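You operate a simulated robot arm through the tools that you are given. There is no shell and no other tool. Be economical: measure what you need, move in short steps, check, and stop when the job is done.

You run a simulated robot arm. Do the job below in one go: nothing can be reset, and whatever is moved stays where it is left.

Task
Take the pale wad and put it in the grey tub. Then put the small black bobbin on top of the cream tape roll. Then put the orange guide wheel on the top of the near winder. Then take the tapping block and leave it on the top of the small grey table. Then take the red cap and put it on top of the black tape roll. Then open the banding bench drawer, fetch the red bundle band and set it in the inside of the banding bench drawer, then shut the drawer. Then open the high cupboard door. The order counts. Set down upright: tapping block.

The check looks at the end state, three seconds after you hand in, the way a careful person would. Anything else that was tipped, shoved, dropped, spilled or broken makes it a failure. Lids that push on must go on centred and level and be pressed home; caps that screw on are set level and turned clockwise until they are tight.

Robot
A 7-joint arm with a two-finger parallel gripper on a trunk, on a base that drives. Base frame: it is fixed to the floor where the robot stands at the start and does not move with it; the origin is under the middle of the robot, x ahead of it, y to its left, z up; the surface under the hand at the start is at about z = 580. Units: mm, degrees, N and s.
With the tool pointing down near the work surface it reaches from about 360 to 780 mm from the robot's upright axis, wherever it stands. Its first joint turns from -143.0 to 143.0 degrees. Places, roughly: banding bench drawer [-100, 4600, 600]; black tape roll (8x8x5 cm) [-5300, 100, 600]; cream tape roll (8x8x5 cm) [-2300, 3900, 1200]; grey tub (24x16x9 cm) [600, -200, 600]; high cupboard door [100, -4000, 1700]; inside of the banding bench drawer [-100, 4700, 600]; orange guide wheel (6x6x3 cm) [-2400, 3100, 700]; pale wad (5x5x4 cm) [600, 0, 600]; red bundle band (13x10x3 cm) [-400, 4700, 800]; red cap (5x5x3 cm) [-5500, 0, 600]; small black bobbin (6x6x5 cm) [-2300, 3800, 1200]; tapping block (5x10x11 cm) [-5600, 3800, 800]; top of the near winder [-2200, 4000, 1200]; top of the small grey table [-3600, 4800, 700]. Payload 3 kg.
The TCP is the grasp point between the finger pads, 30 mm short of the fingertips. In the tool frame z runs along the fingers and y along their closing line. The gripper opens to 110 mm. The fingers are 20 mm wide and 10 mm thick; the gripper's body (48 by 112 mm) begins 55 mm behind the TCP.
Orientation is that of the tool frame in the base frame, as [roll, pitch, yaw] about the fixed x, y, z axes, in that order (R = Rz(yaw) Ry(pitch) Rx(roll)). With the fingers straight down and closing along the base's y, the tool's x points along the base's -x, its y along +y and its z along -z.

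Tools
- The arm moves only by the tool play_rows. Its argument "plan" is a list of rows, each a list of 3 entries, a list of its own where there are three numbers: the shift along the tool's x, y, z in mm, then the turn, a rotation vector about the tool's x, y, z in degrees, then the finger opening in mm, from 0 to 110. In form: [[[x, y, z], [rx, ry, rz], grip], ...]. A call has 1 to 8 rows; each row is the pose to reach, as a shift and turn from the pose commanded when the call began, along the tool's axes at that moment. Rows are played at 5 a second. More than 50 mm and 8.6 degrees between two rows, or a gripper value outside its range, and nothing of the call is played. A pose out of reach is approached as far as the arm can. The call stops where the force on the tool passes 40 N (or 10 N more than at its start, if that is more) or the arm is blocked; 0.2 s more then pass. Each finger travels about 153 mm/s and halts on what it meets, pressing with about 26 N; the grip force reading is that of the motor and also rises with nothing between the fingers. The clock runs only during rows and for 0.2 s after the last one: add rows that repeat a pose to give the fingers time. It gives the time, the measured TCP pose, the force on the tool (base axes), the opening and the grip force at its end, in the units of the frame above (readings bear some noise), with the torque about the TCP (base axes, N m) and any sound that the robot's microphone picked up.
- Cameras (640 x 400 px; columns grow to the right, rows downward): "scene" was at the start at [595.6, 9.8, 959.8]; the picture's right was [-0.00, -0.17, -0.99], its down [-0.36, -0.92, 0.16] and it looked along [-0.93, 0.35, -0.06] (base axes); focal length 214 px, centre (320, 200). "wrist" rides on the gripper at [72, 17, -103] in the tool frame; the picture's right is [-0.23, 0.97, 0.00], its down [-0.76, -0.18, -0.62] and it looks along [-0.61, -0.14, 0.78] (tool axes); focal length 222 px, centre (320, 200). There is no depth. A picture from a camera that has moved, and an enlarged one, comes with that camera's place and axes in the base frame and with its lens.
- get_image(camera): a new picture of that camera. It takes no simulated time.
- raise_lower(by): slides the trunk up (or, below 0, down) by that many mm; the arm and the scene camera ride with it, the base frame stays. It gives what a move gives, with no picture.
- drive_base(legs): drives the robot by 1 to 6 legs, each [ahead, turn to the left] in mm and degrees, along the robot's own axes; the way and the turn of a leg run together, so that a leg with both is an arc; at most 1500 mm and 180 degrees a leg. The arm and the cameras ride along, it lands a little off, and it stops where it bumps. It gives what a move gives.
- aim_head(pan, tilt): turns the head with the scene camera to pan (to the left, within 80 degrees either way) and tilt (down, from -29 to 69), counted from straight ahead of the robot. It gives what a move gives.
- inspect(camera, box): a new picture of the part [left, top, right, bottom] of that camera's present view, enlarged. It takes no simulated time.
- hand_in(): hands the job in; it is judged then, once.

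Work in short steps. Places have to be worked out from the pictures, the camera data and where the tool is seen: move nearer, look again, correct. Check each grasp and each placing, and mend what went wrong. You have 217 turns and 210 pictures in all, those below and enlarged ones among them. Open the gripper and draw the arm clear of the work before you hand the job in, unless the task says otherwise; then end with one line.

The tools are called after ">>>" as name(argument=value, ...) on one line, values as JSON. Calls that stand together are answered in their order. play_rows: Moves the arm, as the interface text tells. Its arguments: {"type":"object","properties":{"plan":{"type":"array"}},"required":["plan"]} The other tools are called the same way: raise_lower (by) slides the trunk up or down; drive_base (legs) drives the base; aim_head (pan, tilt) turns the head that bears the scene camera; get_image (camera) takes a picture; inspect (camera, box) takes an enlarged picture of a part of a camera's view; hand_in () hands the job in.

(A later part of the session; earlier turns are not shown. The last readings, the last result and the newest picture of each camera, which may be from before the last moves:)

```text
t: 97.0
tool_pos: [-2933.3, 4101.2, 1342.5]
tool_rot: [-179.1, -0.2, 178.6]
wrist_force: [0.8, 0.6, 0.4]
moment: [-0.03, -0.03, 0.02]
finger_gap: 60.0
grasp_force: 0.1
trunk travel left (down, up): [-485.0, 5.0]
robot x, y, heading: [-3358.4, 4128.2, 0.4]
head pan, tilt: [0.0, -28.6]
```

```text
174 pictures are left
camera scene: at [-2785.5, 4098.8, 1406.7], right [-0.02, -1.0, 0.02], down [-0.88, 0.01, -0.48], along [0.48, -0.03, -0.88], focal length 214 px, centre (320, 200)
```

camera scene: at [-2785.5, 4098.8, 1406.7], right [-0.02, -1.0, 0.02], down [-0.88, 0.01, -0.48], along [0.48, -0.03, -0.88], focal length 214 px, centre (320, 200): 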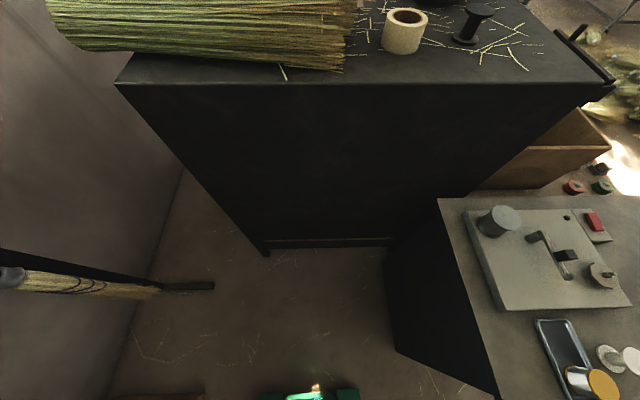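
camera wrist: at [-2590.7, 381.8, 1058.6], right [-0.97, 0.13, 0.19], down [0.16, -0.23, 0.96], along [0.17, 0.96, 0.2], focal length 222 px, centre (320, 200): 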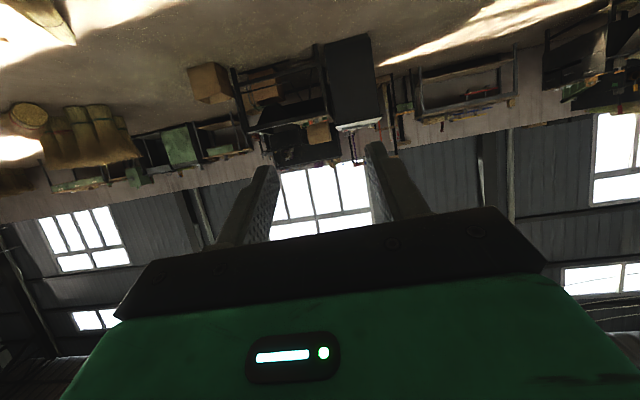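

Cream roll at ≈(−2330, 3935), bobbin at ≈(−2325, 3807). I move ahead 420 mm.

>>> drive_base(legs=[[420, 0]])

>>> get_image(camera="scene")

>>> get_image(camera="wrist")

```text
t: 99.6
tool_pos: [-2514.1, 4105.5, 1342.9]
tool_rot: [-179.2, -0.2, 178.8]
wrist_force: [0.0, -0.1, 0.6]
moment: [-0.02, -0.03, -0.03]
finger_gap: 59.9
grasp_force: 0.0
trunk travel left (down, up): [-485.0, 5.0]
robot x, y, heading: [-2941.5, 4133.0, 0.5]
head pan, tilt: [0.0, -28.6]
```

```text
173 pictures are left
camera scene: at [-2367.3, 4104.7, 1406.5], right [-0.02, -1.0, 0.01], down [-0.88, 0.01, -0.48], along [0.48, -0.02, -0.88], focal length 214 px, centre (320, 200)
```

scene: 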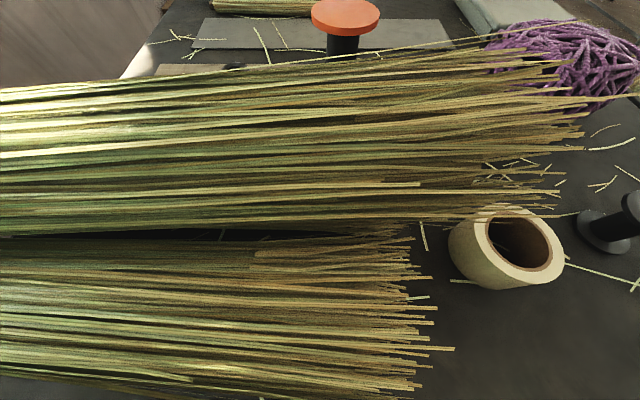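

```text
172 pictures are left
camera wrist: at [-2586.9, 4125.2, 1446.2], right [0.25, 0.97, -0.02], down [0.76, -0.18, 0.62], along [0.6, -0.17, -0.78], focal length 222 px, centre (320, 200)
```

wrist: 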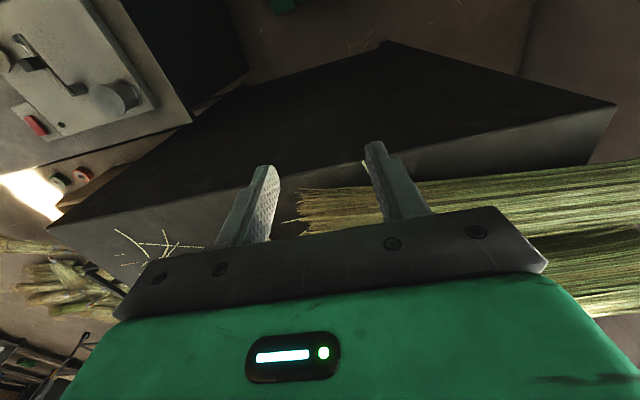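

The straw bundle is at y>4040. I shift the hand right (−y) 230 and forward 60 for a cleaner view of roll and bobbin.

>>> play_rows(plan=[[[0, -45, 0], [0, 0, 0], 70], [[0, -90, 0], [0, 0, 0], 70], [[0, -135, 0], [0, 0, 0], 80], [[0, -180, 0], [0, 0, 0], 90], [[-20, -220, 0], [0, 0, 0], 90], [[-60, -230, 0], [0, 0, 0], 90]])

>>> aim_head(pan=0, tilt=0)

>>> get_image(camera="scene")

```text
t: 101.0
tool_pos: [-2459.5, 3875.0, 1347.7]
tool_rot: [-179.2, -0.2, 178.8]
wrist_force: [0.2, 0.2, -0.1]
moment: [0.03, 0.03, -0.02]
finger_gap: 89.8
grasp_force: 0.0
trunk travel left (down, up): [-485.0, 5.0]
robot x, y, heading: [-2945.0, 4132.4, 0.4]
head pan, tilt: [0.0, -28.6]
```

```text
t: 101.9
tool_pos: [-2460.0, 3875.6, 1346.9]
tool_rot: [-179.3, -0.1, 178.7]
wrist_force: [0.9, 0.8, 0.1]
moment: [-0.01, 0.02, -0.04]
finger_gap: 90.0
grasp_force: 0.1
trunk travel left (down, up): [-485.0, 5.0]
robot x, y, heading: [-2944.8, 4131.5, 1.0]
head pan, tilt: [0.0, 0.0]
```

```text
171 pictures are left
camera scene: at [-2353.4, 3874.5, 1387.6], right [-0.02, -1.0, 0.01], down [-1.0, 0.02, 0.0], along [0.0, -0.01, -1.0], focal length 214 px, centre (320, 200)
```

scene: 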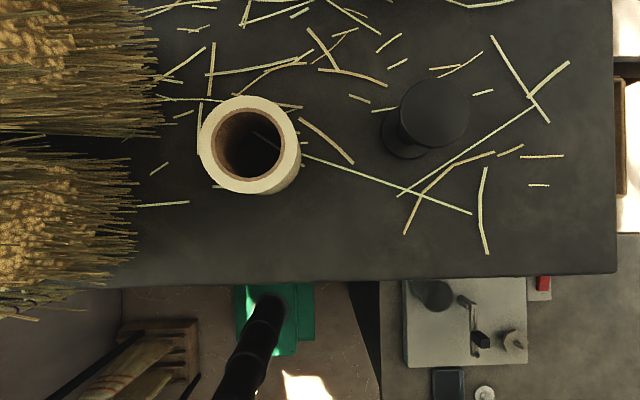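

Winder top seems at z≈1165. Bobbin ≈(−2286, 3782), roll ≈(−2309, 3929). I zoom in for sizes.

>>> inspect(camera="scene", box=[170, 60, 490, 260])

```text
2.00 times, centred on (330, 160) of scene
camera zoom: at [-2353.4, 3874.5, 1387.6], right [-0.02, -1.0, 0.01], down [-1.0, 0.02, 0.0], along [0.0, -0.01, -1.0], focal length 429 px, centre (300, 280)
```

zoom: 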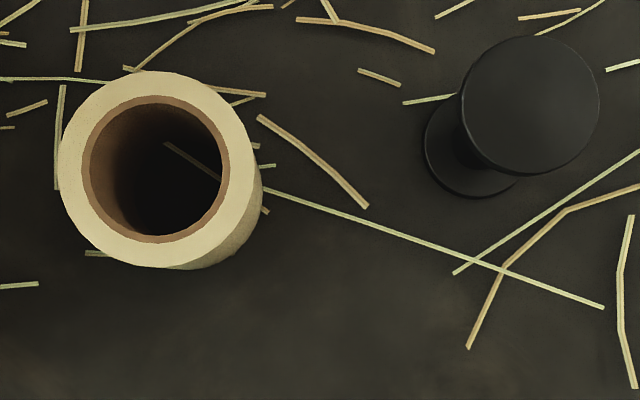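

I'll drive ahead 80 mm to shorten the reach, then recheck the hand's place.

>>> drive_base(legs=[[80, 0]])

>>> get_image(camera="scene")

```text
t: 103.0
tool_pos: [-2378.5, 3876.1, 1348.1]
tool_rot: [-179.3, -0.2, 178.8]
wrist_force: [0.3, -0.1, -0.2]
moment: [0.0, 0.02, 0.0]
finger_gap: 90.1
grasp_force: 0.0
trunk travel left (down, up): [-485.0, 5.0]
robot x, y, heading: [-2860.7, 4134.6, 0.8]
head pan, tilt: [0.0, 0.0]
```

```text
169 pictures are left
camera scene: at [-2271.9, 3876.0, 1387.2], right [-0.02, -1.0, 0.01], down [-1.0, 0.02, 0.0], along [0.0, -0.01, -1.0], focal length 214 px, centre (320, 200)
```

scene: 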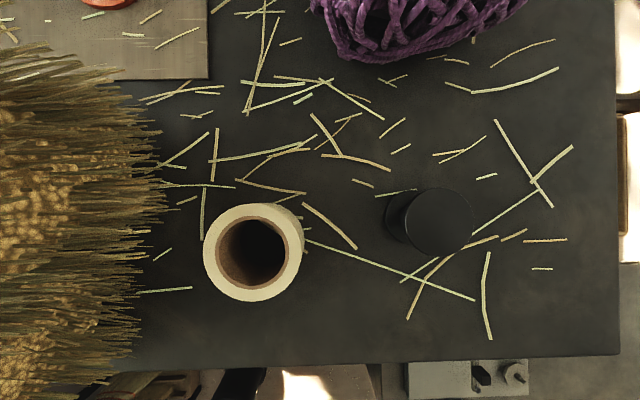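

Bobbin ≈(−2288, 3781), roll ≈(−2311, 3929). Moving over the bobbin with tips just above it.

>>> play_rows(plan=[[[-30, -30, 0], [0, 0, 0], 90], [[-62, -62, 0], [0, 0, 0], 90], [[-92.5, -93, 10], [0, 0, 0], 90], [[-92.5, -93, 50], [0, 0, 0], 90], [[-92.5, -93, 85], [0, 0, 0], 90], [[-92.5, -93, 85], [0, 0, 0], 90]])

>>> aim_head(pan=0, tilt=40)

>>> get_image(camera="scene")

>>> get_image(camera="wrist")

```text
t: 104.4
tool_pos: [-2290.4, 3782.7, 1263.3]
tool_rot: [-179.2, -0.1, 178.9]
wrist_force: [-0.3, 0.5, 0.1]
moment: [-0.01, 0.02, -0.01]
finger_gap: 89.9
grasp_force: 0.0
trunk travel left (down, up): [-485.0, 5.0]
robot x, y, heading: [-2859.5, 4135.1, 0.8]
head pan, tilt: [0.0, 0.0]
```

```text
t: 105.4
tool_pos: [-2290.6, 3783.1, 1263.6]
tool_rot: [-179.2, -0.2, 178.8]
wrist_force: [-0.4, 0.7, -1.0]
moment: [0.0, 0.02, 0.02]
finger_gap: 90.2
grasp_force: 0.1
trunk travel left (down, up): [-485.0, 5.0]
robot x, y, heading: [-2860.8, 4136.0, 0.6]
head pan, tilt: [0.0, 40.0]
```

```text
168 pictures are left
camera scene: at [-2247.2, 3783.2, 1309.7], right [-0.02, -1.0, 0.01], down [-0.76, 0.02, 0.64], along [-0.64, 0.0, -0.76], focal length 214 px, centre (320, 200)
```

scene: 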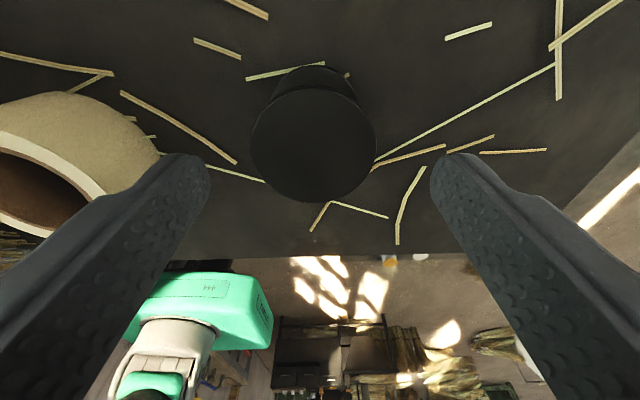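

```text
167 pictures are left
camera wrist: at [-2363.0, 3801.7, 1367.2], right [0.25, 0.97, -0.01], down [0.76, -0.18, 0.62], along [0.6, -0.17, -0.78], focal length 222 px, centre (320, 200)
```

wrist: 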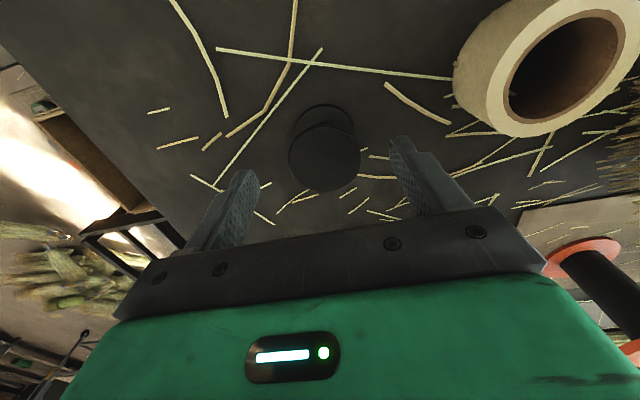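

Well aligned (bobbin ≈(−2287, 3785)). Lowering to z≈1203 and closing.

>>> play_rows(plan=[[[-3, 2, 30], [0, 0, 0], 90], [[-3, 2, 60], [0, 0, 0], 90], [[-3, 2, 60], [0, 0, 0], 70], [[-3, 2, 60], [0, 0, 0], 50], [[-3, 2, 60], [0, 0, 0], 46], [[-3, 2, 60], [0, 0, 0], 46]])

>>> get_image(camera="scene")

```text
t: 106.1
tool_pos: [-2287.2, 3784.2, 1210.5]
tool_rot: [-179.3, 0.0, 178.9]
wrist_force: [-2.6, 1.5, 5.5]
moment: [0.34, 0.09, 0.16]
finger_gap: 71.3
grasp_force: 1.5
trunk travel left (down, up): [-485.0, 5.0]
robot x, y, heading: [-2856.5, 4133.3, 0.7]
head pan, tilt: [0.0, 40.0]
stopped in row 3: the force on the tool passed its limit at 48 N (the readings are from after the stop); the commanded pose is now the measured one
```

```text
166 pictures are left
camera scene: at [-2244.8, 3784.8, 1255.9], right [-0.02, -1.0, 0.01], down [-0.77, 0.02, 0.64], along [-0.64, 0.0, -0.77], focal length 214 px, centre (320, 200)
```

scene: 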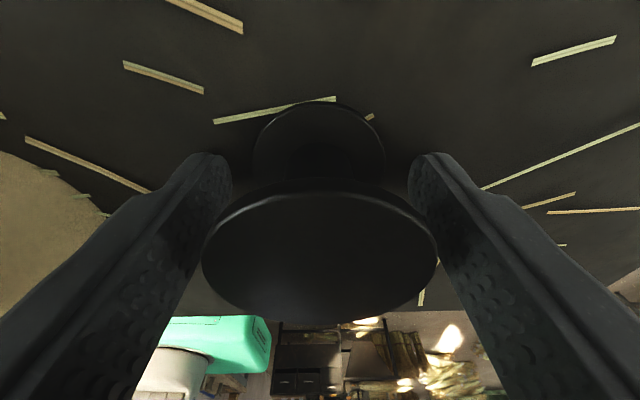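

The tips touched the top at tip z≈1179. I raise 3 mm and close on the bobbin.

>>> play_rows(plan=[[[0, 0, -2], [0, 0, 0], 70], [[0, 0, -2], [0, 0, 0], 50], [[0, 0, -2], [0, 0, 0], 42], [[0, 0, -2], [0, 0, 0], 42]])

>>> get_image(camera="scene")

```text
t: 107.1
tool_pos: [-2285.6, 3783.6, 1211.1]
tool_rot: [-179.3, 0.0, 178.9]
wrist_force: [0.7, -0.2, 0.2]
moment: [0.01, 0.03, 0.02]
finger_gap: 50.5
grasp_force: 26.1
trunk travel left (down, up): [-485.0, 5.0]
robot x, y, heading: [-2860.7, 4134.0, 0.8]
head pan, tilt: [0.0, 40.0]
```

```text
165 pictures are left
camera scene: at [-2242.6, 3784.6, 1256.9], right [-0.02, -1.0, 0.01], down [-0.77, 0.02, 0.64], along [-0.64, 0.0, -0.77], focal length 214 px, centre (320, 200)
```

scene: 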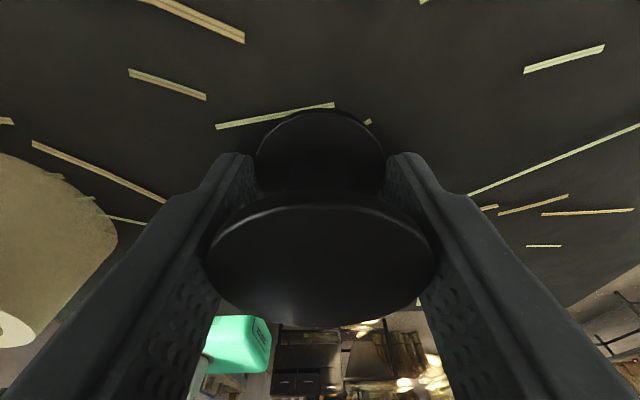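

Gripped, flange ≈50.5 mm — only a little wider than the roll's bore (~49), so I'll set it ~9 mm off-centre for firm support. Lifting and moving over the roll at (−2311, 3925).

>>> play_rows(plan=[[[0, 0, -40], [0, 0, 0], 40], [[0, 0, -75], [0, 0, 0], 40], [[5, 45, -80], [0, 0, 0], 40], [[10, 90, -80], [0, 0, 0], 40], [[17, 138, -80], [0, 0, 0], 40], [[17, 141, -80], [0, 0, 0], 40]])

>>> get_image(camera="scene")

>>> get_image(camera="wrist")

```text
t: 108.5
tool_pos: [-2301.2, 3925.6, 1290.9]
tool_rot: [-179.2, 0.1, 178.9]
wrist_force: [-0.3, 0.9, -0.7]
moment: [-0.03, 0.06, -0.02]
finger_gap: 50.5
grasp_force: 26.2
trunk travel left (down, up): [-485.0, 5.0]
robot x, y, heading: [-2861.3, 4136.0, 0.8]
head pan, tilt: [0.0, 40.0]
```

```text
164 pictures are left
camera scene: at [-2258.0, 3927.2, 1335.7], right [-0.02, -1.0, 0.01], down [-0.77, 0.02, 0.64], along [-0.64, 0.0, -0.77], focal length 214 px, centre (320, 200)
```

scene: 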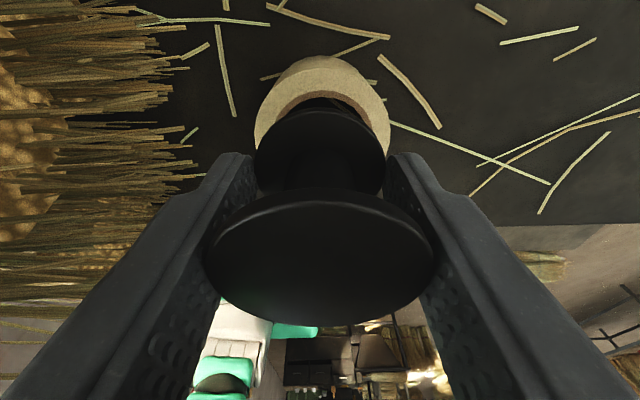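

```text
163 pictures are left
camera wrist: at [-2374.0, 3945.6, 1392.6], right [0.25, 0.97, -0.01], down [0.76, -0.18, 0.63], along [0.6, -0.16, -0.78], focal length 222 px, centre (320, 200)
```

wrist: 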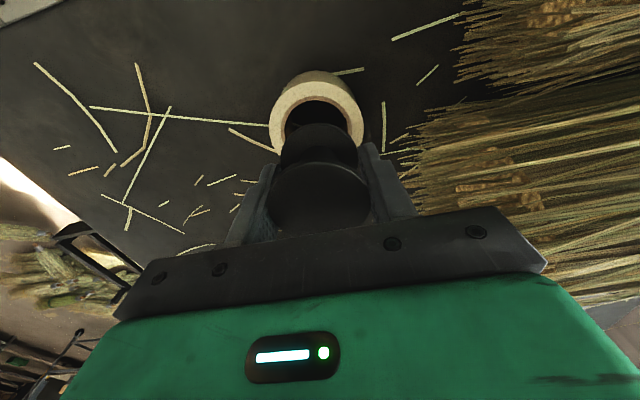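

Laterally aligned. Lowering toward contact (expected TCP z≈1260).

>>> play_rows(plan=[[[0, 0, 15], [0, 0, 0], 40], [[0, 0, 24], [0, 0, 0], 40], [[0, 0, 27], [0, 0, 0], 40]])

>>> aim_head(pan=60, tilt=0)

>>> get_image(camera="scene")

>>> get_image(camera="wrist")

```text
t: 109.3
tool_pos: [-2301.5, 3925.4, 1263.0]
tool_rot: [-179.3, 0.1, 178.9]
wrist_force: [-0.2, 0.3, -0.6]
moment: [-0.02, 0.0, 0.03]
finger_gap: 50.4
grasp_force: 26.2
trunk travel left (down, up): [-485.0, 5.0]
robot x, y, heading: [-2861.1, 4131.9, 0.7]
head pan, tilt: [0.0, 40.0]
```

```text
t: 110.6
tool_pos: [-2299.5, 3926.6, 1263.2]
tool_rot: [-179.2, 0.0, 178.9]
wrist_force: [-1.0, 0.3, -0.7]
moment: [0.02, 0.01, 0.0]
finger_gap: 50.4
grasp_force: 25.8
trunk travel left (down, up): [-485.0, 5.0]
robot x, y, heading: [-2858.1, 4133.7, 0.6]
head pan, tilt: [60.0, 0.0]
```

```text
162 pictures are left
camera scene: at [-2192.4, 4003.6, 1347.2], right [-0.01, -0.51, -0.86], down [-1.0, 0.02, 0.0], along [0.02, 0.86, -0.51], focal length 214 px, centre (320, 200)
```

scene: 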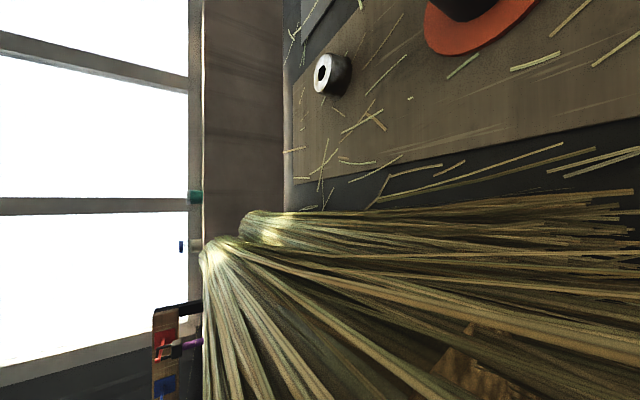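

```text
161 pictures are left
camera wrist: at [-2373.5, 3944.8, 1365.3], right [0.25, 0.97, -0.01], down [0.76, -0.18, 0.63], along [0.6, -0.16, -0.78], focal length 222 px, centre (320, 200)
```

wrist: 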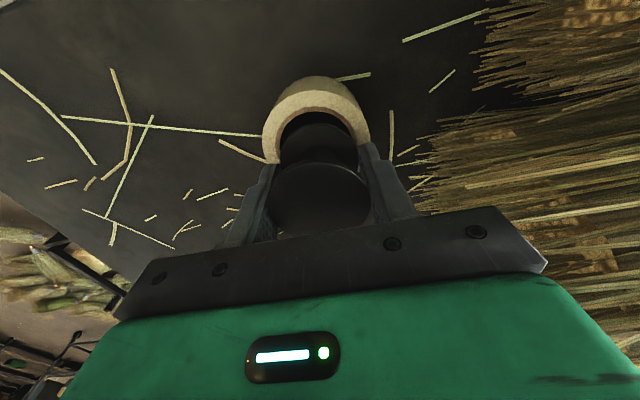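

No contact yet; continue down in 2 mm rows.

>>> play_rows(plan=[[[0, 0, 2], [0, 0, 0], 40], [[0, 0, 4], [0, 0, 0], 40], [[0, 0, 5], [0, 0, 0], 40]])

>>> inspect(camera="wrist", box=[220, 60, 420, 240])

```text
t: 111.4
tool_pos: [-2299.5, 3926.3, 1257.5]
tool_rot: [-179.2, 0.1, 178.9]
wrist_force: [-0.1, 0.5, -0.2]
moment: [-0.04, -0.02, 0.01]
finger_gap: 50.5
grasp_force: 26.3
trunk travel left (down, up): [-485.0, 5.0]
robot x, y, heading: [-2857.9, 4129.0, 0.5]
head pan, tilt: [60.0, 0.0]
```

```text
2.22 times, centred on (320, 150) of wrist
camera zoom: at [-2373.7, 3945.3, 1360.1], right [0.25, 0.97, -0.01], down [0.76, -0.18, 0.63], along [0.6, -0.16, -0.78], focal length 494 px, centre (320, 311)
```

zoom: 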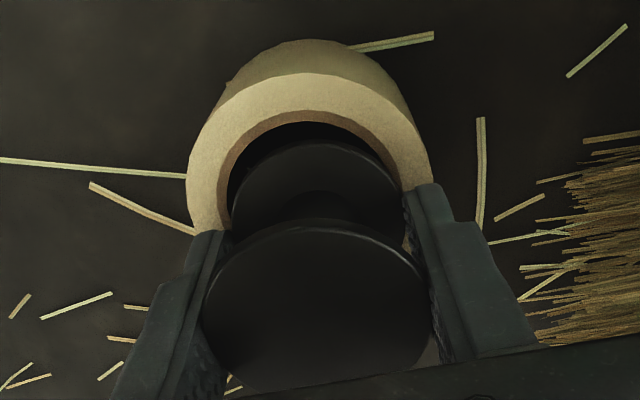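

The bore (~r 25.4) is about equal to the flange (r 25.25), so it must sit clearly offset on the rim. I shift 13 mm in +x and go on down in small steps.

>>> play_rows(plan=[[[-13, 0, 0], [0, 0, 0], 40], [[-13, 0, 2], [0, 0, 0], 40], [[-13, 0, 4], [0, 0, 0], 40], [[-13, 0, 6], [0, 0, 0], 40]])

>>> inspect(camera="wrist", box=[220, 60, 420, 240])

```text
t: 112.4
tool_pos: [-2287.0, 3926.4, 1255.4]
tool_rot: [-179.1, 0.4, 178.8]
wrist_force: [5.9, -2.4, 31.6]
moment: [0.63, 0.11, -0.03]
finger_gap: 50.4
grasp_force: 25.9
trunk travel left (down, up): [-485.0, 5.0]
robot x, y, heading: [-2861.4, 4135.2, 0.8]
head pan, tilt: [60.0, 0.0]
```

```text
2.22 times, centred on (320, 150) of wrist
camera zoom: at [-2360.7, 3945.1, 1357.1], right [0.25, 0.97, -0.01], down [0.75, -0.18, 0.63], along [0.61, -0.17, -0.78], focal length 494 px, centre (320, 311)
```

zoom: 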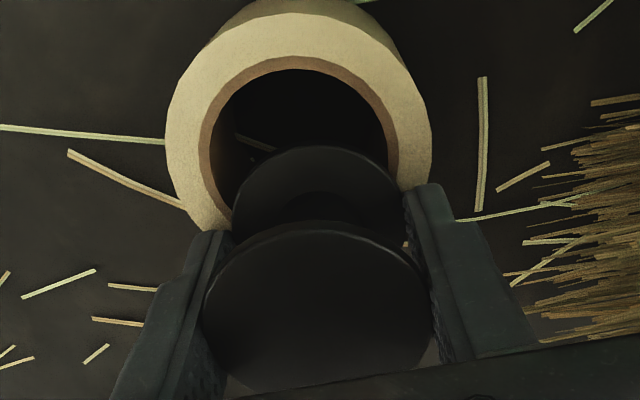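

Contact at z≈1255 (roll top ≈1222), bobbin ≈17 mm off toward +x with good rim support. Relaxing the push, opening gradually, then rising.

>>> play_rows(plan=[[[0, 0, -2], [0, 0, 0], 46], [[0, 0, -2], [0, 0, 0], 54], [[0, 0, -2], [0, 0, 0], 66], [[0, 0, -2], [0, 0, 0], 80], [[0, 0, -2], [0, 0, 0], 80], [[0, 0, -45], [0, 0, 0], 80], [[0, 0, -90], [0, 0, 0], 80]])

>>> aim_head(pan=0, tilt=35)

>>> get_image(camera="scene")

>>> get_image(camera="wrist")

```text
t: 114.0
tool_pos: [-2288.1, 3925.9, 1339.2]
tool_rot: [-179.3, 0.0, 178.9]
wrist_force: [-0.1, -0.5, 1.5]
moment: [-0.01, -0.02, -0.02]
finger_gap: 80.0
grasp_force: 0.0
trunk travel left (down, up): [-485.0, 5.0]
robot x, y, heading: [-2859.9, 4131.2, 0.7]
head pan, tilt: [60.0, 0.0]
```

```text
t: 115.3
tool_pos: [-2288.3, 3927.9, 1340.9]
tool_rot: [-179.2, 0.0, 178.9]
wrist_force: [-0.5, 0.5, 0.9]
moment: [-0.02, -0.01, -0.04]
finger_gap: 80.1
grasp_force: 0.1
trunk travel left (down, up): [-485.0, 5.0]
robot x, y, heading: [-2861.7, 4135.5, 1.0]
head pan, tilt: [0.0, 35.0]
```

```text
158 pictures are left
camera scene: at [-2237.4, 3928.2, 1382.1], right [-0.02, -1.0, 0.01], down [-0.82, 0.02, 0.57], along [-0.57, 0.0, -0.82], focal length 214 px, centre (320, 200)
```

scene: 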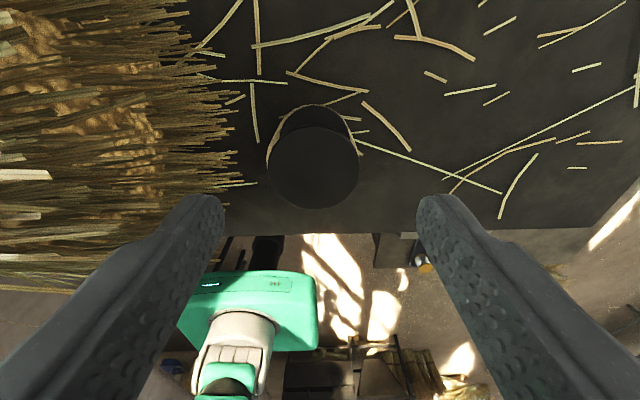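

```text
157 pictures are left
camera wrist: at [-2361.0, 3946.7, 1442.1], right [0.25, 0.97, -0.01], down [0.76, -0.18, 0.63], along [0.6, -0.16, -0.78], focal length 222 px, centre (320, 200)
```

wrist: 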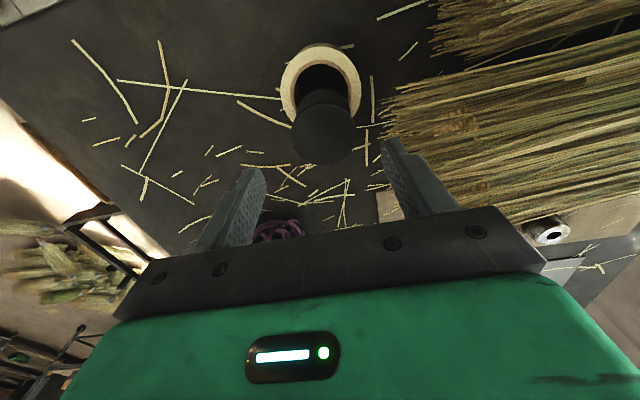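

Bobbin stands on the roll. Next: back out and go around to the front of the table for the orange wheel.

>>> drive_base(legs=[[-500, 0], [0, -90], [1000, 0], [690, 0]])

```text
t: 130.3
tool_pos: [-3482.3, 1861.0, 1339.2]
tool_rot: [-179.4, -0.1, 90.8]
wrist_force: [-0.7, -0.8, -0.1]
moment: [0.04, 0.03, -0.01]
finger_gap: 80.2
grasp_force: 0.0
trunk travel left (down, up): [-485.0, 5.0]
robot x, y, heading: [-3298.8, 2438.9, -87.4]
head pan, tilt: [0.0, 35.0]
```

>>> drive_base(legs=[[0, 87.4], [880, 0], [0, 90]])

>>> aim_head(pan=0, tilt=0)

>>> get_image(camera="scene")

```text
t: 141.8
tool_pos: [-2110.9, 2975.9, 1342.5]
tool_rot: [-179.3, 0.2, -103.4]
wrist_force: [1.2, 0.1, -0.5]
moment: [0.02, 0.01, 0.0]
finger_gap: 80.0
grasp_force: 0.0
trunk travel left (down, up): [-485.0, 5.0]
robot x, y, heading: [-2350.3, 2441.4, 80.4]
head pan, tilt: [0.0, 35.0]
stopped in leg 3: the robot was blocked; the commanded pose is now the measured one
```

```text
t: 142.9
tool_pos: [-2111.9, 2978.2, 1342.7]
tool_rot: [-179.3, 0.2, -103.2]
wrist_force: [0.0, 0.9, 0.1]
moment: [0.01, 0.0, -0.03]
finger_gap: 80.2
grasp_force: 0.1
trunk travel left (down, up): [-485.0, 5.0]
robot x, y, heading: [-2351.8, 2438.1, 80.7]
head pan, tilt: [0.0, 0.0]
```

```text
156 pictures are left
camera scene: at [-2090.4, 3085.7, 1382.7], right [0.97, -0.23, 0.01], down [-0.23, -0.97, 0.0], along [0.01, 0.0, -1.0], focal length 214 px, centre (320, 200)
```

scene: 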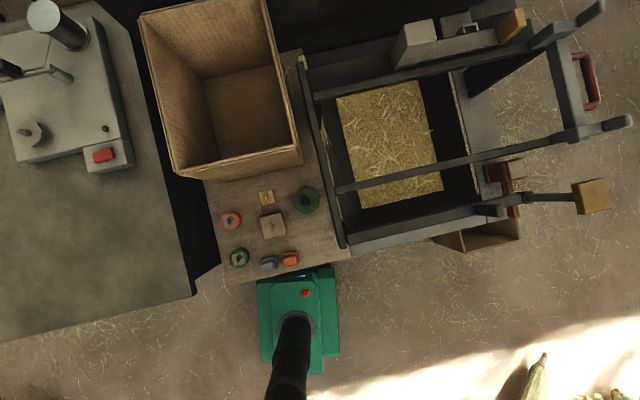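

The turn stopped at 80° but I can work from here. I zoom on the items on the table to find the orange guide wheel.

>>> inspect(camera="scene", box=[200, 170, 360, 290])

```text
3.33 times, centred on (280, 230) of scene
camera zoom: at [-2090.4, 3085.7, 1382.7], right [0.97, -0.23, 0.01], down [-0.23, -0.97, 0.0], along [0.01, 0.0, -1.0], focal length 715 px, centre (453, 100)
```

zoom: 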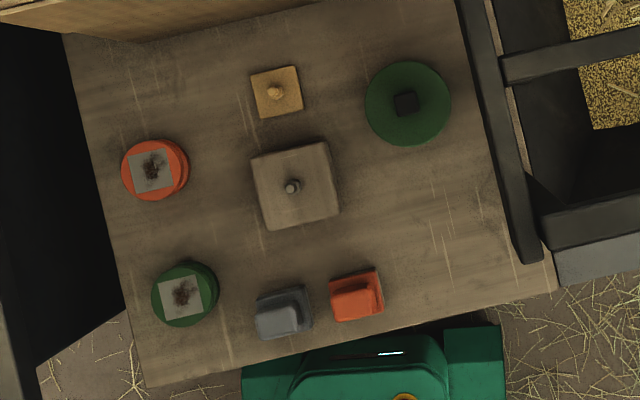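

The orange round wheel is at about (−2376, 3086, ~700). I move the hand over it at height, then lower the trunk.

>>> play_rows(plan=[[[-6, 45, 0], [0, 0, 0], 90], [[-13, 90, 0], [0, 0, 0], 90], [[-20, 135, 0], [0, 0, 0], 90], [[-28, 180, 0], [0, 0, 0], 90], [[-36, 225, 0], [0, 0, 0], 90], [[-42, 265, 0], [0, 0, 0], 90], [[-44.4, 281.7, 0], [0, 0, 0], 90]])

>>> raise_lower(by=-460)

>>> get_image(camera="scene")

>>> get_image(camera="wrist")

```text
t: 144.5
tool_pos: [-2376.5, 3084.0, 1340.2]
tool_rot: [-179.3, 0.3, -103.2]
wrist_force: [-0.2, -0.1, -0.5]
moment: [-0.01, -0.01, -0.03]
finger_gap: 90.0
grasp_force: 0.1
trunk travel left (down, up): [-485.0, 5.0]
robot x, y, heading: [-2352.5, 2440.8, 80.6]
head pan, tilt: [0.0, 0.0]
```

```text
refused: -460 is not a number from -400 to 400
```

```text
154 pictures are left
camera scene: at [-2355.0, 3192.4, 1380.5], right [0.97, -0.23, 0.01], down [-0.23, -0.97, 0.0], along [0.01, 0.0, -1.0], focal length 214 px, centre (320, 200)
```

scene: 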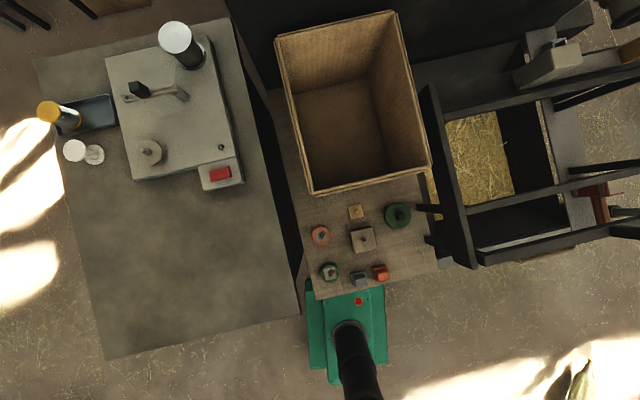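

```text
153 pictures are left
camera wrist: at [-2411.6, 3016.9, 1441.7], right [-0.9, 0.44, -0.01], down [0.34, 0.7, 0.63], along [0.29, 0.56, -0.78], focal length 222 px, centre (320, 200)
```

wrist: 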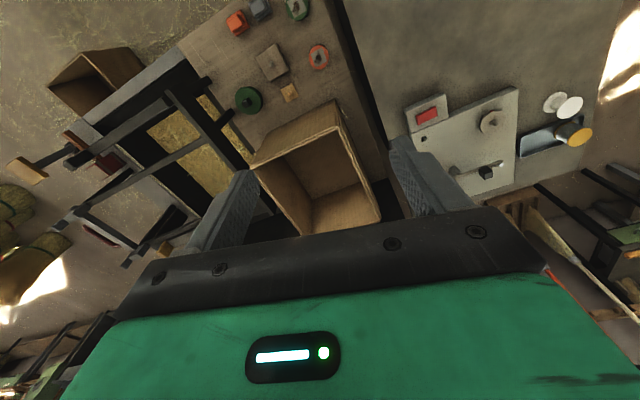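

>>> raise_lower(by=-400)

>>> get_image(camera="scene")

>>> get_image(camera="wrist")

```text
t: 148.3
tool_pos: [-2375.6, 3084.2, 938.5]
tool_rot: [-179.3, 0.3, -103.2]
wrist_force: [0.1, -0.1, 1.0]
moment: [0.0, 0.02, 0.03]
finger_gap: 90.2
grasp_force: 0.1
trunk travel left (down, up): [-85.0, 405.0]
robot x, y, heading: [-2353.5, 2438.7, 80.6]
head pan, tilt: [0.0, 0.0]
```

```text
152 pictures are left
camera scene: at [-2354.2, 3191.6, 979.9], right [0.97, -0.23, 0.01], down [-0.23, -0.97, 0.0], along [0.01, 0.0, -1.0], focal length 214 px, centre (320, 200)
```

scene: 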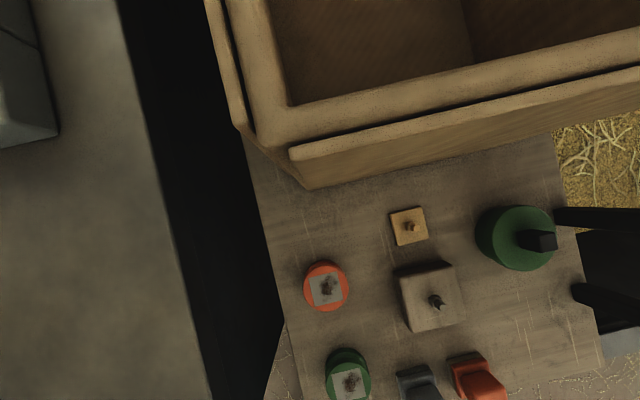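

```text
151 pictures are left
camera wrist: at [-2410.8, 3016.2, 1041.5], right [-0.9, 0.44, -0.01], down [0.34, 0.7, 0.63], along [0.29, 0.56, -0.78], focal length 222 px, centre (320, 200)
```

wrist: 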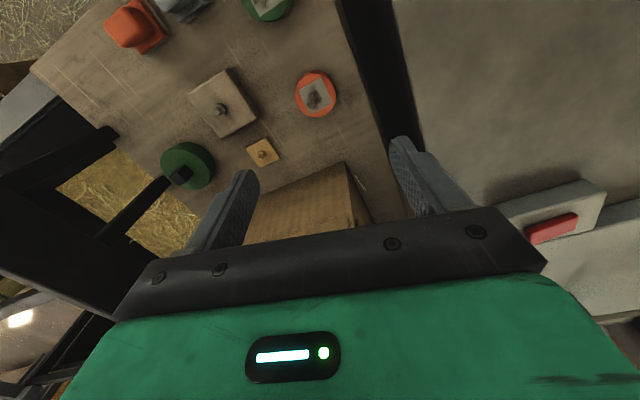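

Wheel at ≈(−2368, 3082). Tilting the head back and lowering the arm to just above grasp height.

>>> aim_head(pan=0, tilt=40)

>>> play_rows(plan=[[[0, -4, 45], [0, 0, 0], 90], [[0.3, -7, 90], [0, 0, 0], 90], [[0.3, -7, 135], [0, 0, 0], 90], [[0.3, -7, 180], [0, 0, 0], 90], [[0.3, -7, 205], [0, 0, 0], 90], [[0.3, -7, 205], [0, 0, 0], 90]])

>>> get_image(camera="scene")

>>> get_image(camera="wrist")

```text
t: 149.4
tool_pos: [-2375.9, 3083.6, 939.3]
tool_rot: [-179.3, 0.3, -103.1]
wrist_force: [-0.5, 0.0, 0.7]
moment: [-0.01, 0.01, 0.01]
finger_gap: 90.0
grasp_force: 0.0
trunk travel left (down, up): [-85.0, 405.0]
robot x, y, heading: [-2350.5, 2442.4, 80.5]
head pan, tilt: [0.0, 40.0]
```

```text
t: 150.8
tool_pos: [-2365.4, 3079.5, 733.2]
tool_rot: [-179.3, 0.1, -103.2]
wrist_force: [1.0, -0.2, 0.8]
moment: [0.04, 0.02, -0.01]
finger_gap: 90.1
grasp_force: 0.1
trunk travel left (down, up): [-85.0, 405.0]
robot x, y, heading: [-2353.0, 2440.2, 80.3]
head pan, tilt: [0.0, 40.0]
```

```text
150 pictures are left
camera scene: at [-2358.8, 3127.6, 780.0], right [0.97, -0.23, 0.01], down [-0.18, -0.75, 0.64], along [-0.14, -0.63, -0.77], focal length 214 px, centre (320, 200)
```

scene: 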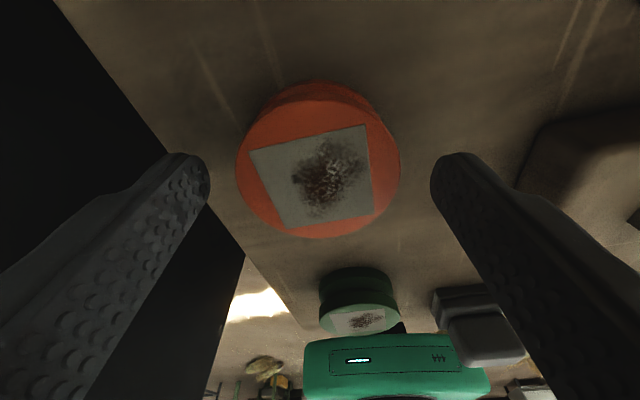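

```text
149 pictures are left
camera wrist: at [-2400.8, 3014.2, 836.6], right [-0.9, 0.44, -0.01], down [0.34, 0.7, 0.63], along [0.29, 0.56, -0.78], focal length 222 px, centre (320, 200)
```

wrist: 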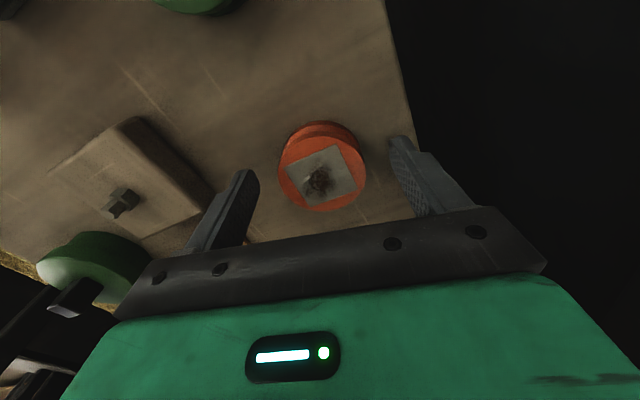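

Aligned. Down 21 mm and close.

>>> play_rows(plan=[[[0, 2, 12], [0, 0, 0], 90], [[0, 2, 21], [0, 0, 0], 90], [[0, 2, 21], [0, 0, 0], 70], [[0, 2, 21], [0, 0, 0], 50], [[0, 2, 21], [0, 0, 0], 45], [[0, 2, 21], [0, 0, 0], 45]])

>>> get_image(camera="scene")

```text
t: 151.3
tool_pos: [-2367.6, 3082.8, 725.1]
tool_rot: [-179.5, 0.7, -103.2]
wrist_force: [-2.2, -12.6, 19.7]
moment: [-0.34, 0.93, 0.66]
finger_gap: 88.8
grasp_force: 0.0
trunk travel left (down, up): [-85.0, 405.0]
robot x, y, heading: [-2355.1, 2439.6, 80.6]
head pan, tilt: [0.0, 40.0]
stopped in row 2: the force on the tool passed its limit at 52 N (the readings are from after the stop); the commanded pose is now the measured one
```

```text
148 pictures are left
camera scene: at [-2361.4, 3128.1, 770.4], right [0.97, -0.23, 0.01], down [-0.18, -0.75, 0.63], along [-0.14, -0.62, -0.77], focal length 214 px, centre (320, 200)
```

scene: 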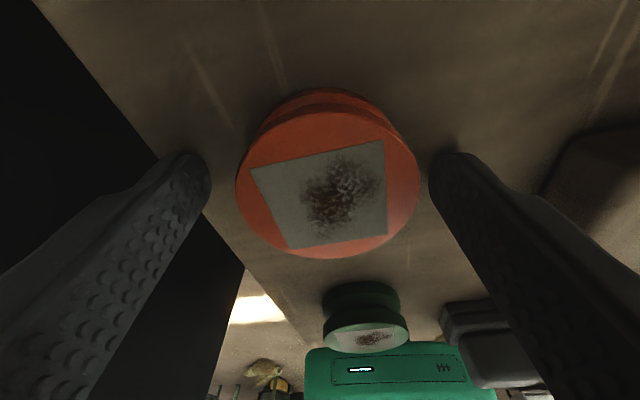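

Left finger touched something at tip z≈695 (table top is likely ~693). I back up 3 mm, shift 6 mm forward, and close there.

>>> play_rows(plan=[[[0, 0, -4], [0, 0, 0], 90], [[-6, 0, -4], [0, 0, 0], 88], [[-6, 0, -4], [0, 0, 0], 70], [[-6, 0, -4], [0, 0, 0], 55], [[-6, 0, -4], [0, 0, 0], 48], [[-6, 0, -4], [0, 0, 0], 48]])

>>> get_image(camera="scene")

>>> get_image(camera="wrist")

```text
t: 152.7
tool_pos: [-2366.9, 3089.4, 727.4]
tool_rot: [-179.6, 0.5, -103.2]
wrist_force: [-0.1, -0.3, 0.1]
moment: [0.01, 0.0, -0.01]
finger_gap: 54.2
grasp_force: 26.2
trunk travel left (down, up): [-85.0, 405.0]
robot x, y, heading: [-2351.8, 2442.9, 80.3]
head pan, tilt: [0.0, 40.0]
```

```text
147 pictures are left
camera scene: at [-2360.1, 3135.2, 772.3], right [0.97, -0.23, 0.01], down [-0.18, -0.75, 0.64], along [-0.14, -0.62, -0.77], focal length 214 px, centre (320, 200)
```

scene: 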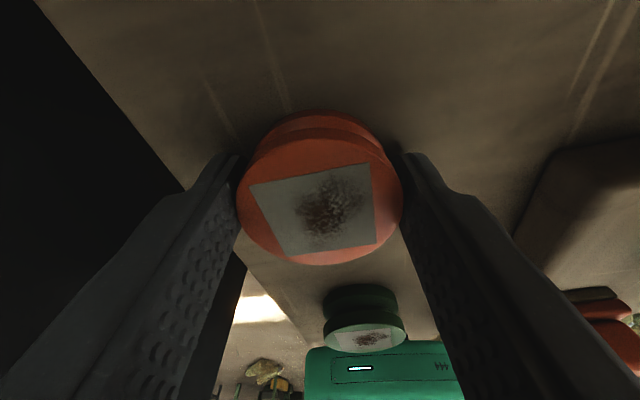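

```text
146 pictures are left
camera wrist: at [-2402.0, 3021.5, 828.4], right [-0.9, 0.44, -0.01], down [0.34, 0.7, 0.63], along [0.29, 0.56, -0.78], focal length 222 px, centre (320, 200)
```

wrist: 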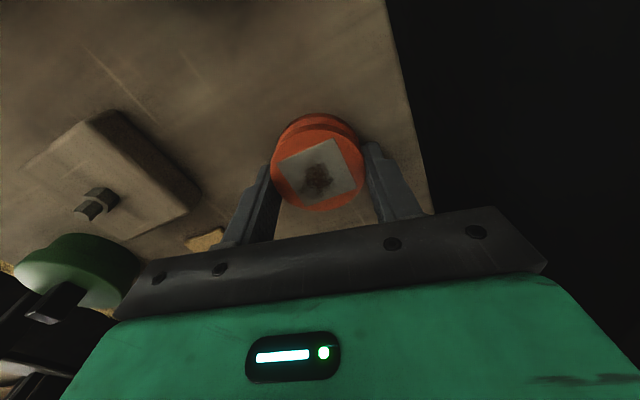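

Gripped (54 mm). Lift.

>>> play_rows(plan=[[[0, 0, -40], [0, 0, 0], 46], [[0, 0, -80], [0, 0, 0], 46], [[0, 0, -120], [0, 0, 0], 46], [[0, 0, -165], [0, 0, 0], 46], [[0, 0, -210], [0, 0, 0], 46]])

>>> get_image(camera="scene")

>>> raise_lower(by=395)

```text
t: 153.9
tool_pos: [-2371.3, 3086.0, 938.2]
tool_rot: [-179.5, 0.6, -103.2]
wrist_force: [0.0, 0.3, -0.6]
moment: [-0.02, -0.01, -0.03]
finger_gap: 54.5
grasp_force: 26.1
trunk travel left (down, up): [-85.0, 405.0]
robot x, y, heading: [-2351.5, 2440.1, 80.5]
head pan, tilt: [0.0, 40.0]
```

```text
145 pictures are left
camera scene: at [-2362.7, 3132.4, 983.6], right [0.97, -0.23, 0.01], down [-0.18, -0.75, 0.64], along [-0.14, -0.62, -0.77], focal length 214 px, centre (320, 200)
```

scene: 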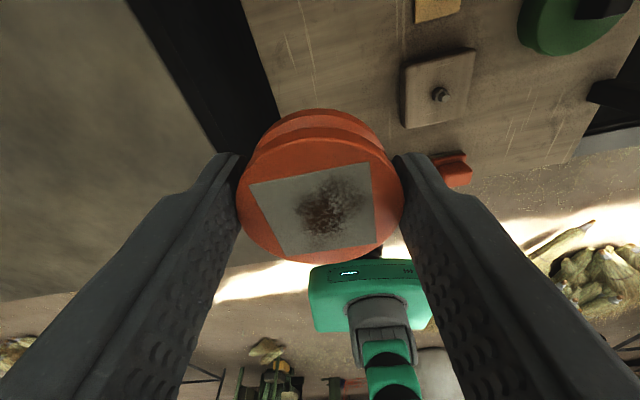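

```text
t: 157.7
tool_pos: [-2368.5, 3087.6, 1330.8]
tool_rot: [-179.5, 0.5, -103.2]
wrist_force: [-0.4, 0.2, 0.1]
moment: [0.0, 0.02, 0.0]
finger_gap: 54.2
grasp_force: 26.3
trunk travel left (down, up): [-480.0, 10.0]
robot x, y, heading: [-2353.3, 2441.3, 80.5]
head pan, tilt: [0.0, 40.0]
```

Held. Driving back around: turn to −x, go to x≈−3300, then north.

>>> drive_base(legs=[[0, 99.5], [960, 0], [0, -90]])

```text
t: 162.2
tool_pos: [-3000.7, 2355.0, 1333.6]
tool_rot: [-179.5, 0.6, -7.0]
wrist_force: [0.9, 1.3, -0.2]
moment: [-0.1, 0.04, 0.03]
finger_gap: 54.1
grasp_force: 26.1
trunk travel left (down, up): [-480.0, 10.0]
robot x, y, heading: [-2351.4, 2520.2, 179.0]
head pan, tilt: [0.0, 40.0]
stopped in leg 1: the robot was blocked; the commanded pose is now the measured one
```

It reported blocked at the end of the turn. I look at the base surroundings.

>>> aim_head(pan=55, tilt=45)

>>> get_image(camera="scene")

>>> aim_head(pan=-55, tilt=45)

>>> get_image(camera="scene")

```text
t: 163.4
tool_pos: [-3001.2, 2352.5, 1334.1]
tool_rot: [-179.5, 0.6, -6.8]
wrist_force: [-0.2, -0.4, -0.8]
moment: [0.01, 0.02, -0.01]
finger_gap: 54.4
grasp_force: 26.2
trunk travel left (down, up): [-480.0, 10.0]
robot x, y, heading: [-2353.7, 2520.1, 178.7]
head pan, tilt: [55.0, 45.0]
```

```text
144 pictures are left
camera scene: at [-3050.4, 2291.7, 1416.8], right [0.06, 0.58, -0.81], down [0.78, 0.49, 0.4], along [0.63, -0.66, -0.42], focal length 214 px, centre (320, 200)
```

scene: 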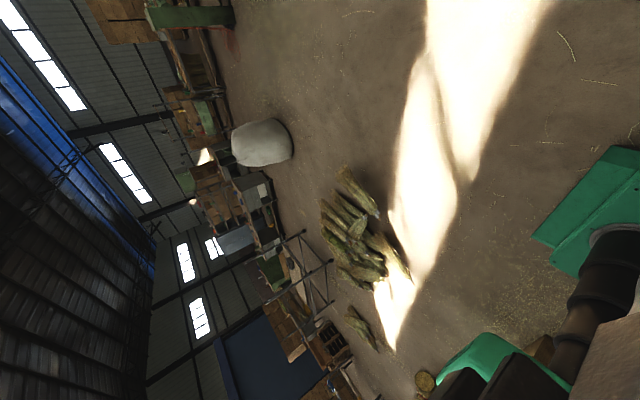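

```text
t: 165.3
tool_pos: [-3001.7, 2353.2, 1333.4]
tool_rot: [-179.5, 0.7, -6.9]
wrist_force: [0.6, 0.5, -1.3]
moment: [0.0, -0.01, 0.01]
finger_gap: 54.1
grasp_force: 25.7
trunk travel left (down, up): [-480.0, 10.0]
robot x, y, heading: [-2357.1, 2520.7, 179.0]
head pan, tilt: [-55.0, 45.0]
```

```text
143 pictures are left
camera scene: at [-3034.4, 2423.9, 1418.1], right [0.08, 0.56, 0.82], down [0.64, -0.66, 0.39], along [0.77, 0.49, -0.41], focal length 214 px, centre (320, 200)
```

scene: 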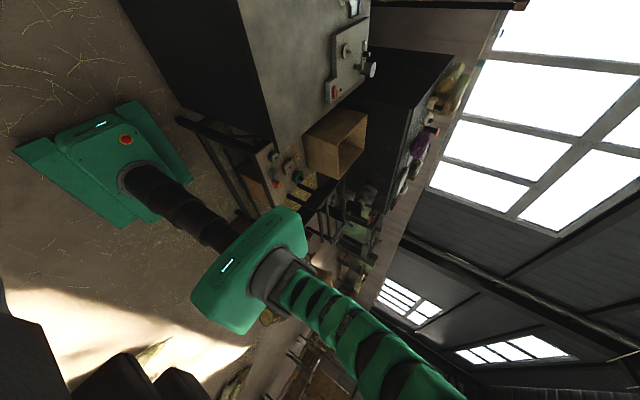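

The base corner is close to the table's legs, which explains the stop. Tool readings agree with landmarks. I drive on westward, away from it.

>>> drive_base(legs=[[960, 0], [0, -88]])

```text
t: 174.1
tool_pos: [-3505.2, 3187.2, 1332.7]
tool_rot: [-179.4, 0.6, -94.1]
wrist_force: [0.9, 1.5, -2.4]
moment: [-0.16, 0.12, -0.02]
finger_gap: 54.2
grasp_force: 25.9
trunk travel left (down, up): [-480.0, 10.0]
robot x, y, heading: [-3378.6, 2547.1, 90.6]
head pan, tilt: [-55.0, 45.0]
```

Consistent now: robot (−3380, 2550), heading ≈90. Go north 1580 and turn right.

>>> drive_base(legs=[[1000, 0], [580, 0], [0, -90]])

>>> aim_head(pan=-30, tilt=-25)

>>> get_image(camera="scene")

```text
t: 186.1
tool_pos: [-2749.8, 4270.8, 1333.1]
tool_rot: [-179.4, 0.5, 177.9]
wrist_force: [-0.2, 8.3, -1.5]
moment: [-0.65, -0.09, 0.08]
finger_gap: 54.3
grasp_force: 25.8
trunk travel left (down, up): [-480.0, 10.0]
robot x, y, heading: [-3391.7, 4193.5, 1.8]
head pan, tilt: [-55.0, 45.0]
```

```text
t: 187.5
tool_pos: [-2750.4, 4269.9, 1333.8]
tool_rot: [-179.5, 0.5, 177.9]
wrist_force: [0.2, 0.4, -1.2]
moment: [-0.02, -0.01, 0.02]
finger_gap: 54.3
grasp_force: 26.2
trunk travel left (down, up): [-480.0, 10.0]
robot x, y, heading: [-3384.6, 4191.7, 1.4]
head pan, tilt: [-30.0, -25.0]
```

```text
142 pictures are left
camera scene: at [-2609.3, 4231.8, 1404.2], right [-0.03, -0.86, 0.51], down [-0.91, -0.18, -0.37], along [0.41, -0.48, -0.78], focal length 214 px, centre (320, 200)
```

scene: 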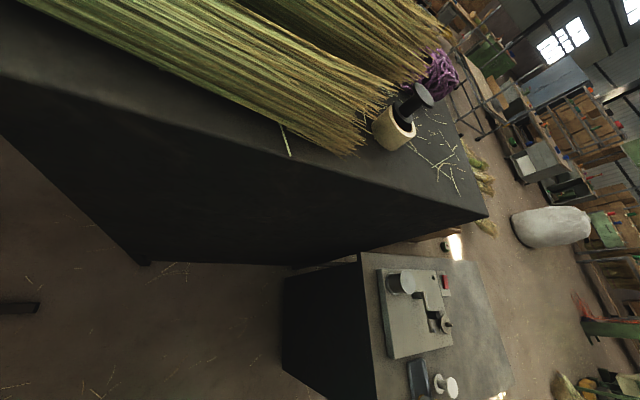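

Bobbin still on the roll. I bring the hand to the right-front (y≈3780) before approaching, to stay off straw and roll.

>>> play_rows(plan=[[[12, -44, 0], [0, 0, 0], 46], [[24, -88, -5], [0, 0, 0], 46], [[36, -132, -5], [0, 0, 0], 46], [[48, -176, -10], [0, 0, 0], 46], [[60, -220, -10], [0, 0, 0], 46], [[72, -264, -10], [0, 0, 0], 46], [[84, -308, -10], [0, 0, 0], 46], [[96, -352, -10], [0, 0, 0], 46]])

>>> play_rows(plan=[[[12, -44, 0], [0, 0, 0], 46], [[24, -88, 0], [0, 0, 0], 46], [[36, -135, 0], [0, 0, 0], 46], [[36, -140, 0], [0, 0, 0], 46]])

>>> drive_base(legs=[[500, 0]])

>>> aim_head(pan=0, tilt=0)

>>> get_image(camera="scene")

```text
t: 189.3
tool_pos: [-2859.0, 3921.6, 1345.7]
tool_rot: [-179.4, 0.7, 178.0]
wrist_force: [-0.4, 0.8, -1.0]
moment: [-0.02, -0.02, 0.01]
finger_gap: 54.3
grasp_force: 26.2
trunk travel left (down, up): [-480.0, 10.0]
robot x, y, heading: [-3390.0, 4195.0, 1.7]
head pan, tilt: [-30.0, -25.0]
```

```text
t: 190.3
tool_pos: [-2897.5, 3782.6, 1344.7]
tool_rot: [-179.5, 0.6, 178.0]
wrist_force: [0.3, -1.0, -1.3]
moment: [0.05, 0.03, -0.01]
finger_gap: 54.4
grasp_force: 26.0
trunk travel left (down, up): [-480.0, 10.0]
robot x, y, heading: [-3389.2, 4193.9, 1.7]
head pan, tilt: [-30.0, -25.0]
```

```text
t: 193.2
tool_pos: [-2415.4, 3790.4, 1344.6]
tool_rot: [-179.5, 0.6, 177.4]
wrist_force: [0.4, 0.3, -1.1]
moment: [0.02, -0.02, 0.01]
finger_gap: 54.6
grasp_force: 26.4
trunk travel left (down, up): [-480.0, 10.0]
robot x, y, heading: [-2900.0, 4204.6, 1.1]
head pan, tilt: [-30.0, -25.0]
```

```text
t: 194.2
tool_pos: [-2415.8, 3790.3, 1345.6]
tool_rot: [-179.4, 0.5, 177.4]
wrist_force: [0.2, -0.9, -1.2]
moment: [0.01, 0.0, 0.01]
finger_gap: 54.3
grasp_force: 26.1
trunk travel left (down, up): [-480.0, 10.0]
robot x, y, heading: [-2903.3, 4204.2, 1.0]
head pan, tilt: [0.0, 0.0]
```

```text
141 pictures are left
camera scene: at [-2309.9, 3787.3, 1387.5], right [-0.04, -1.0, 0.01], down [-1.0, 0.04, -0.01], along [0.01, -0.01, -1.0], focal length 214 px, centre (320, 200)
```

scene: 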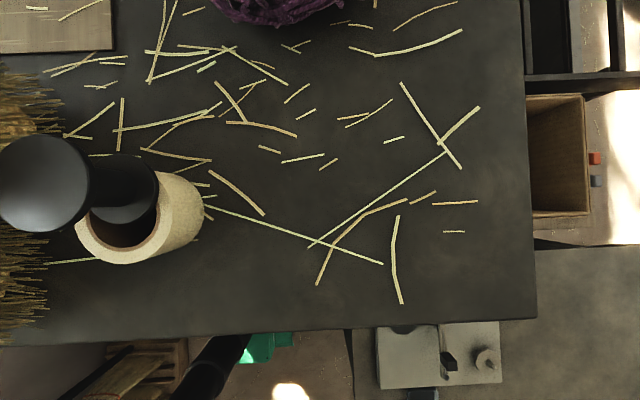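

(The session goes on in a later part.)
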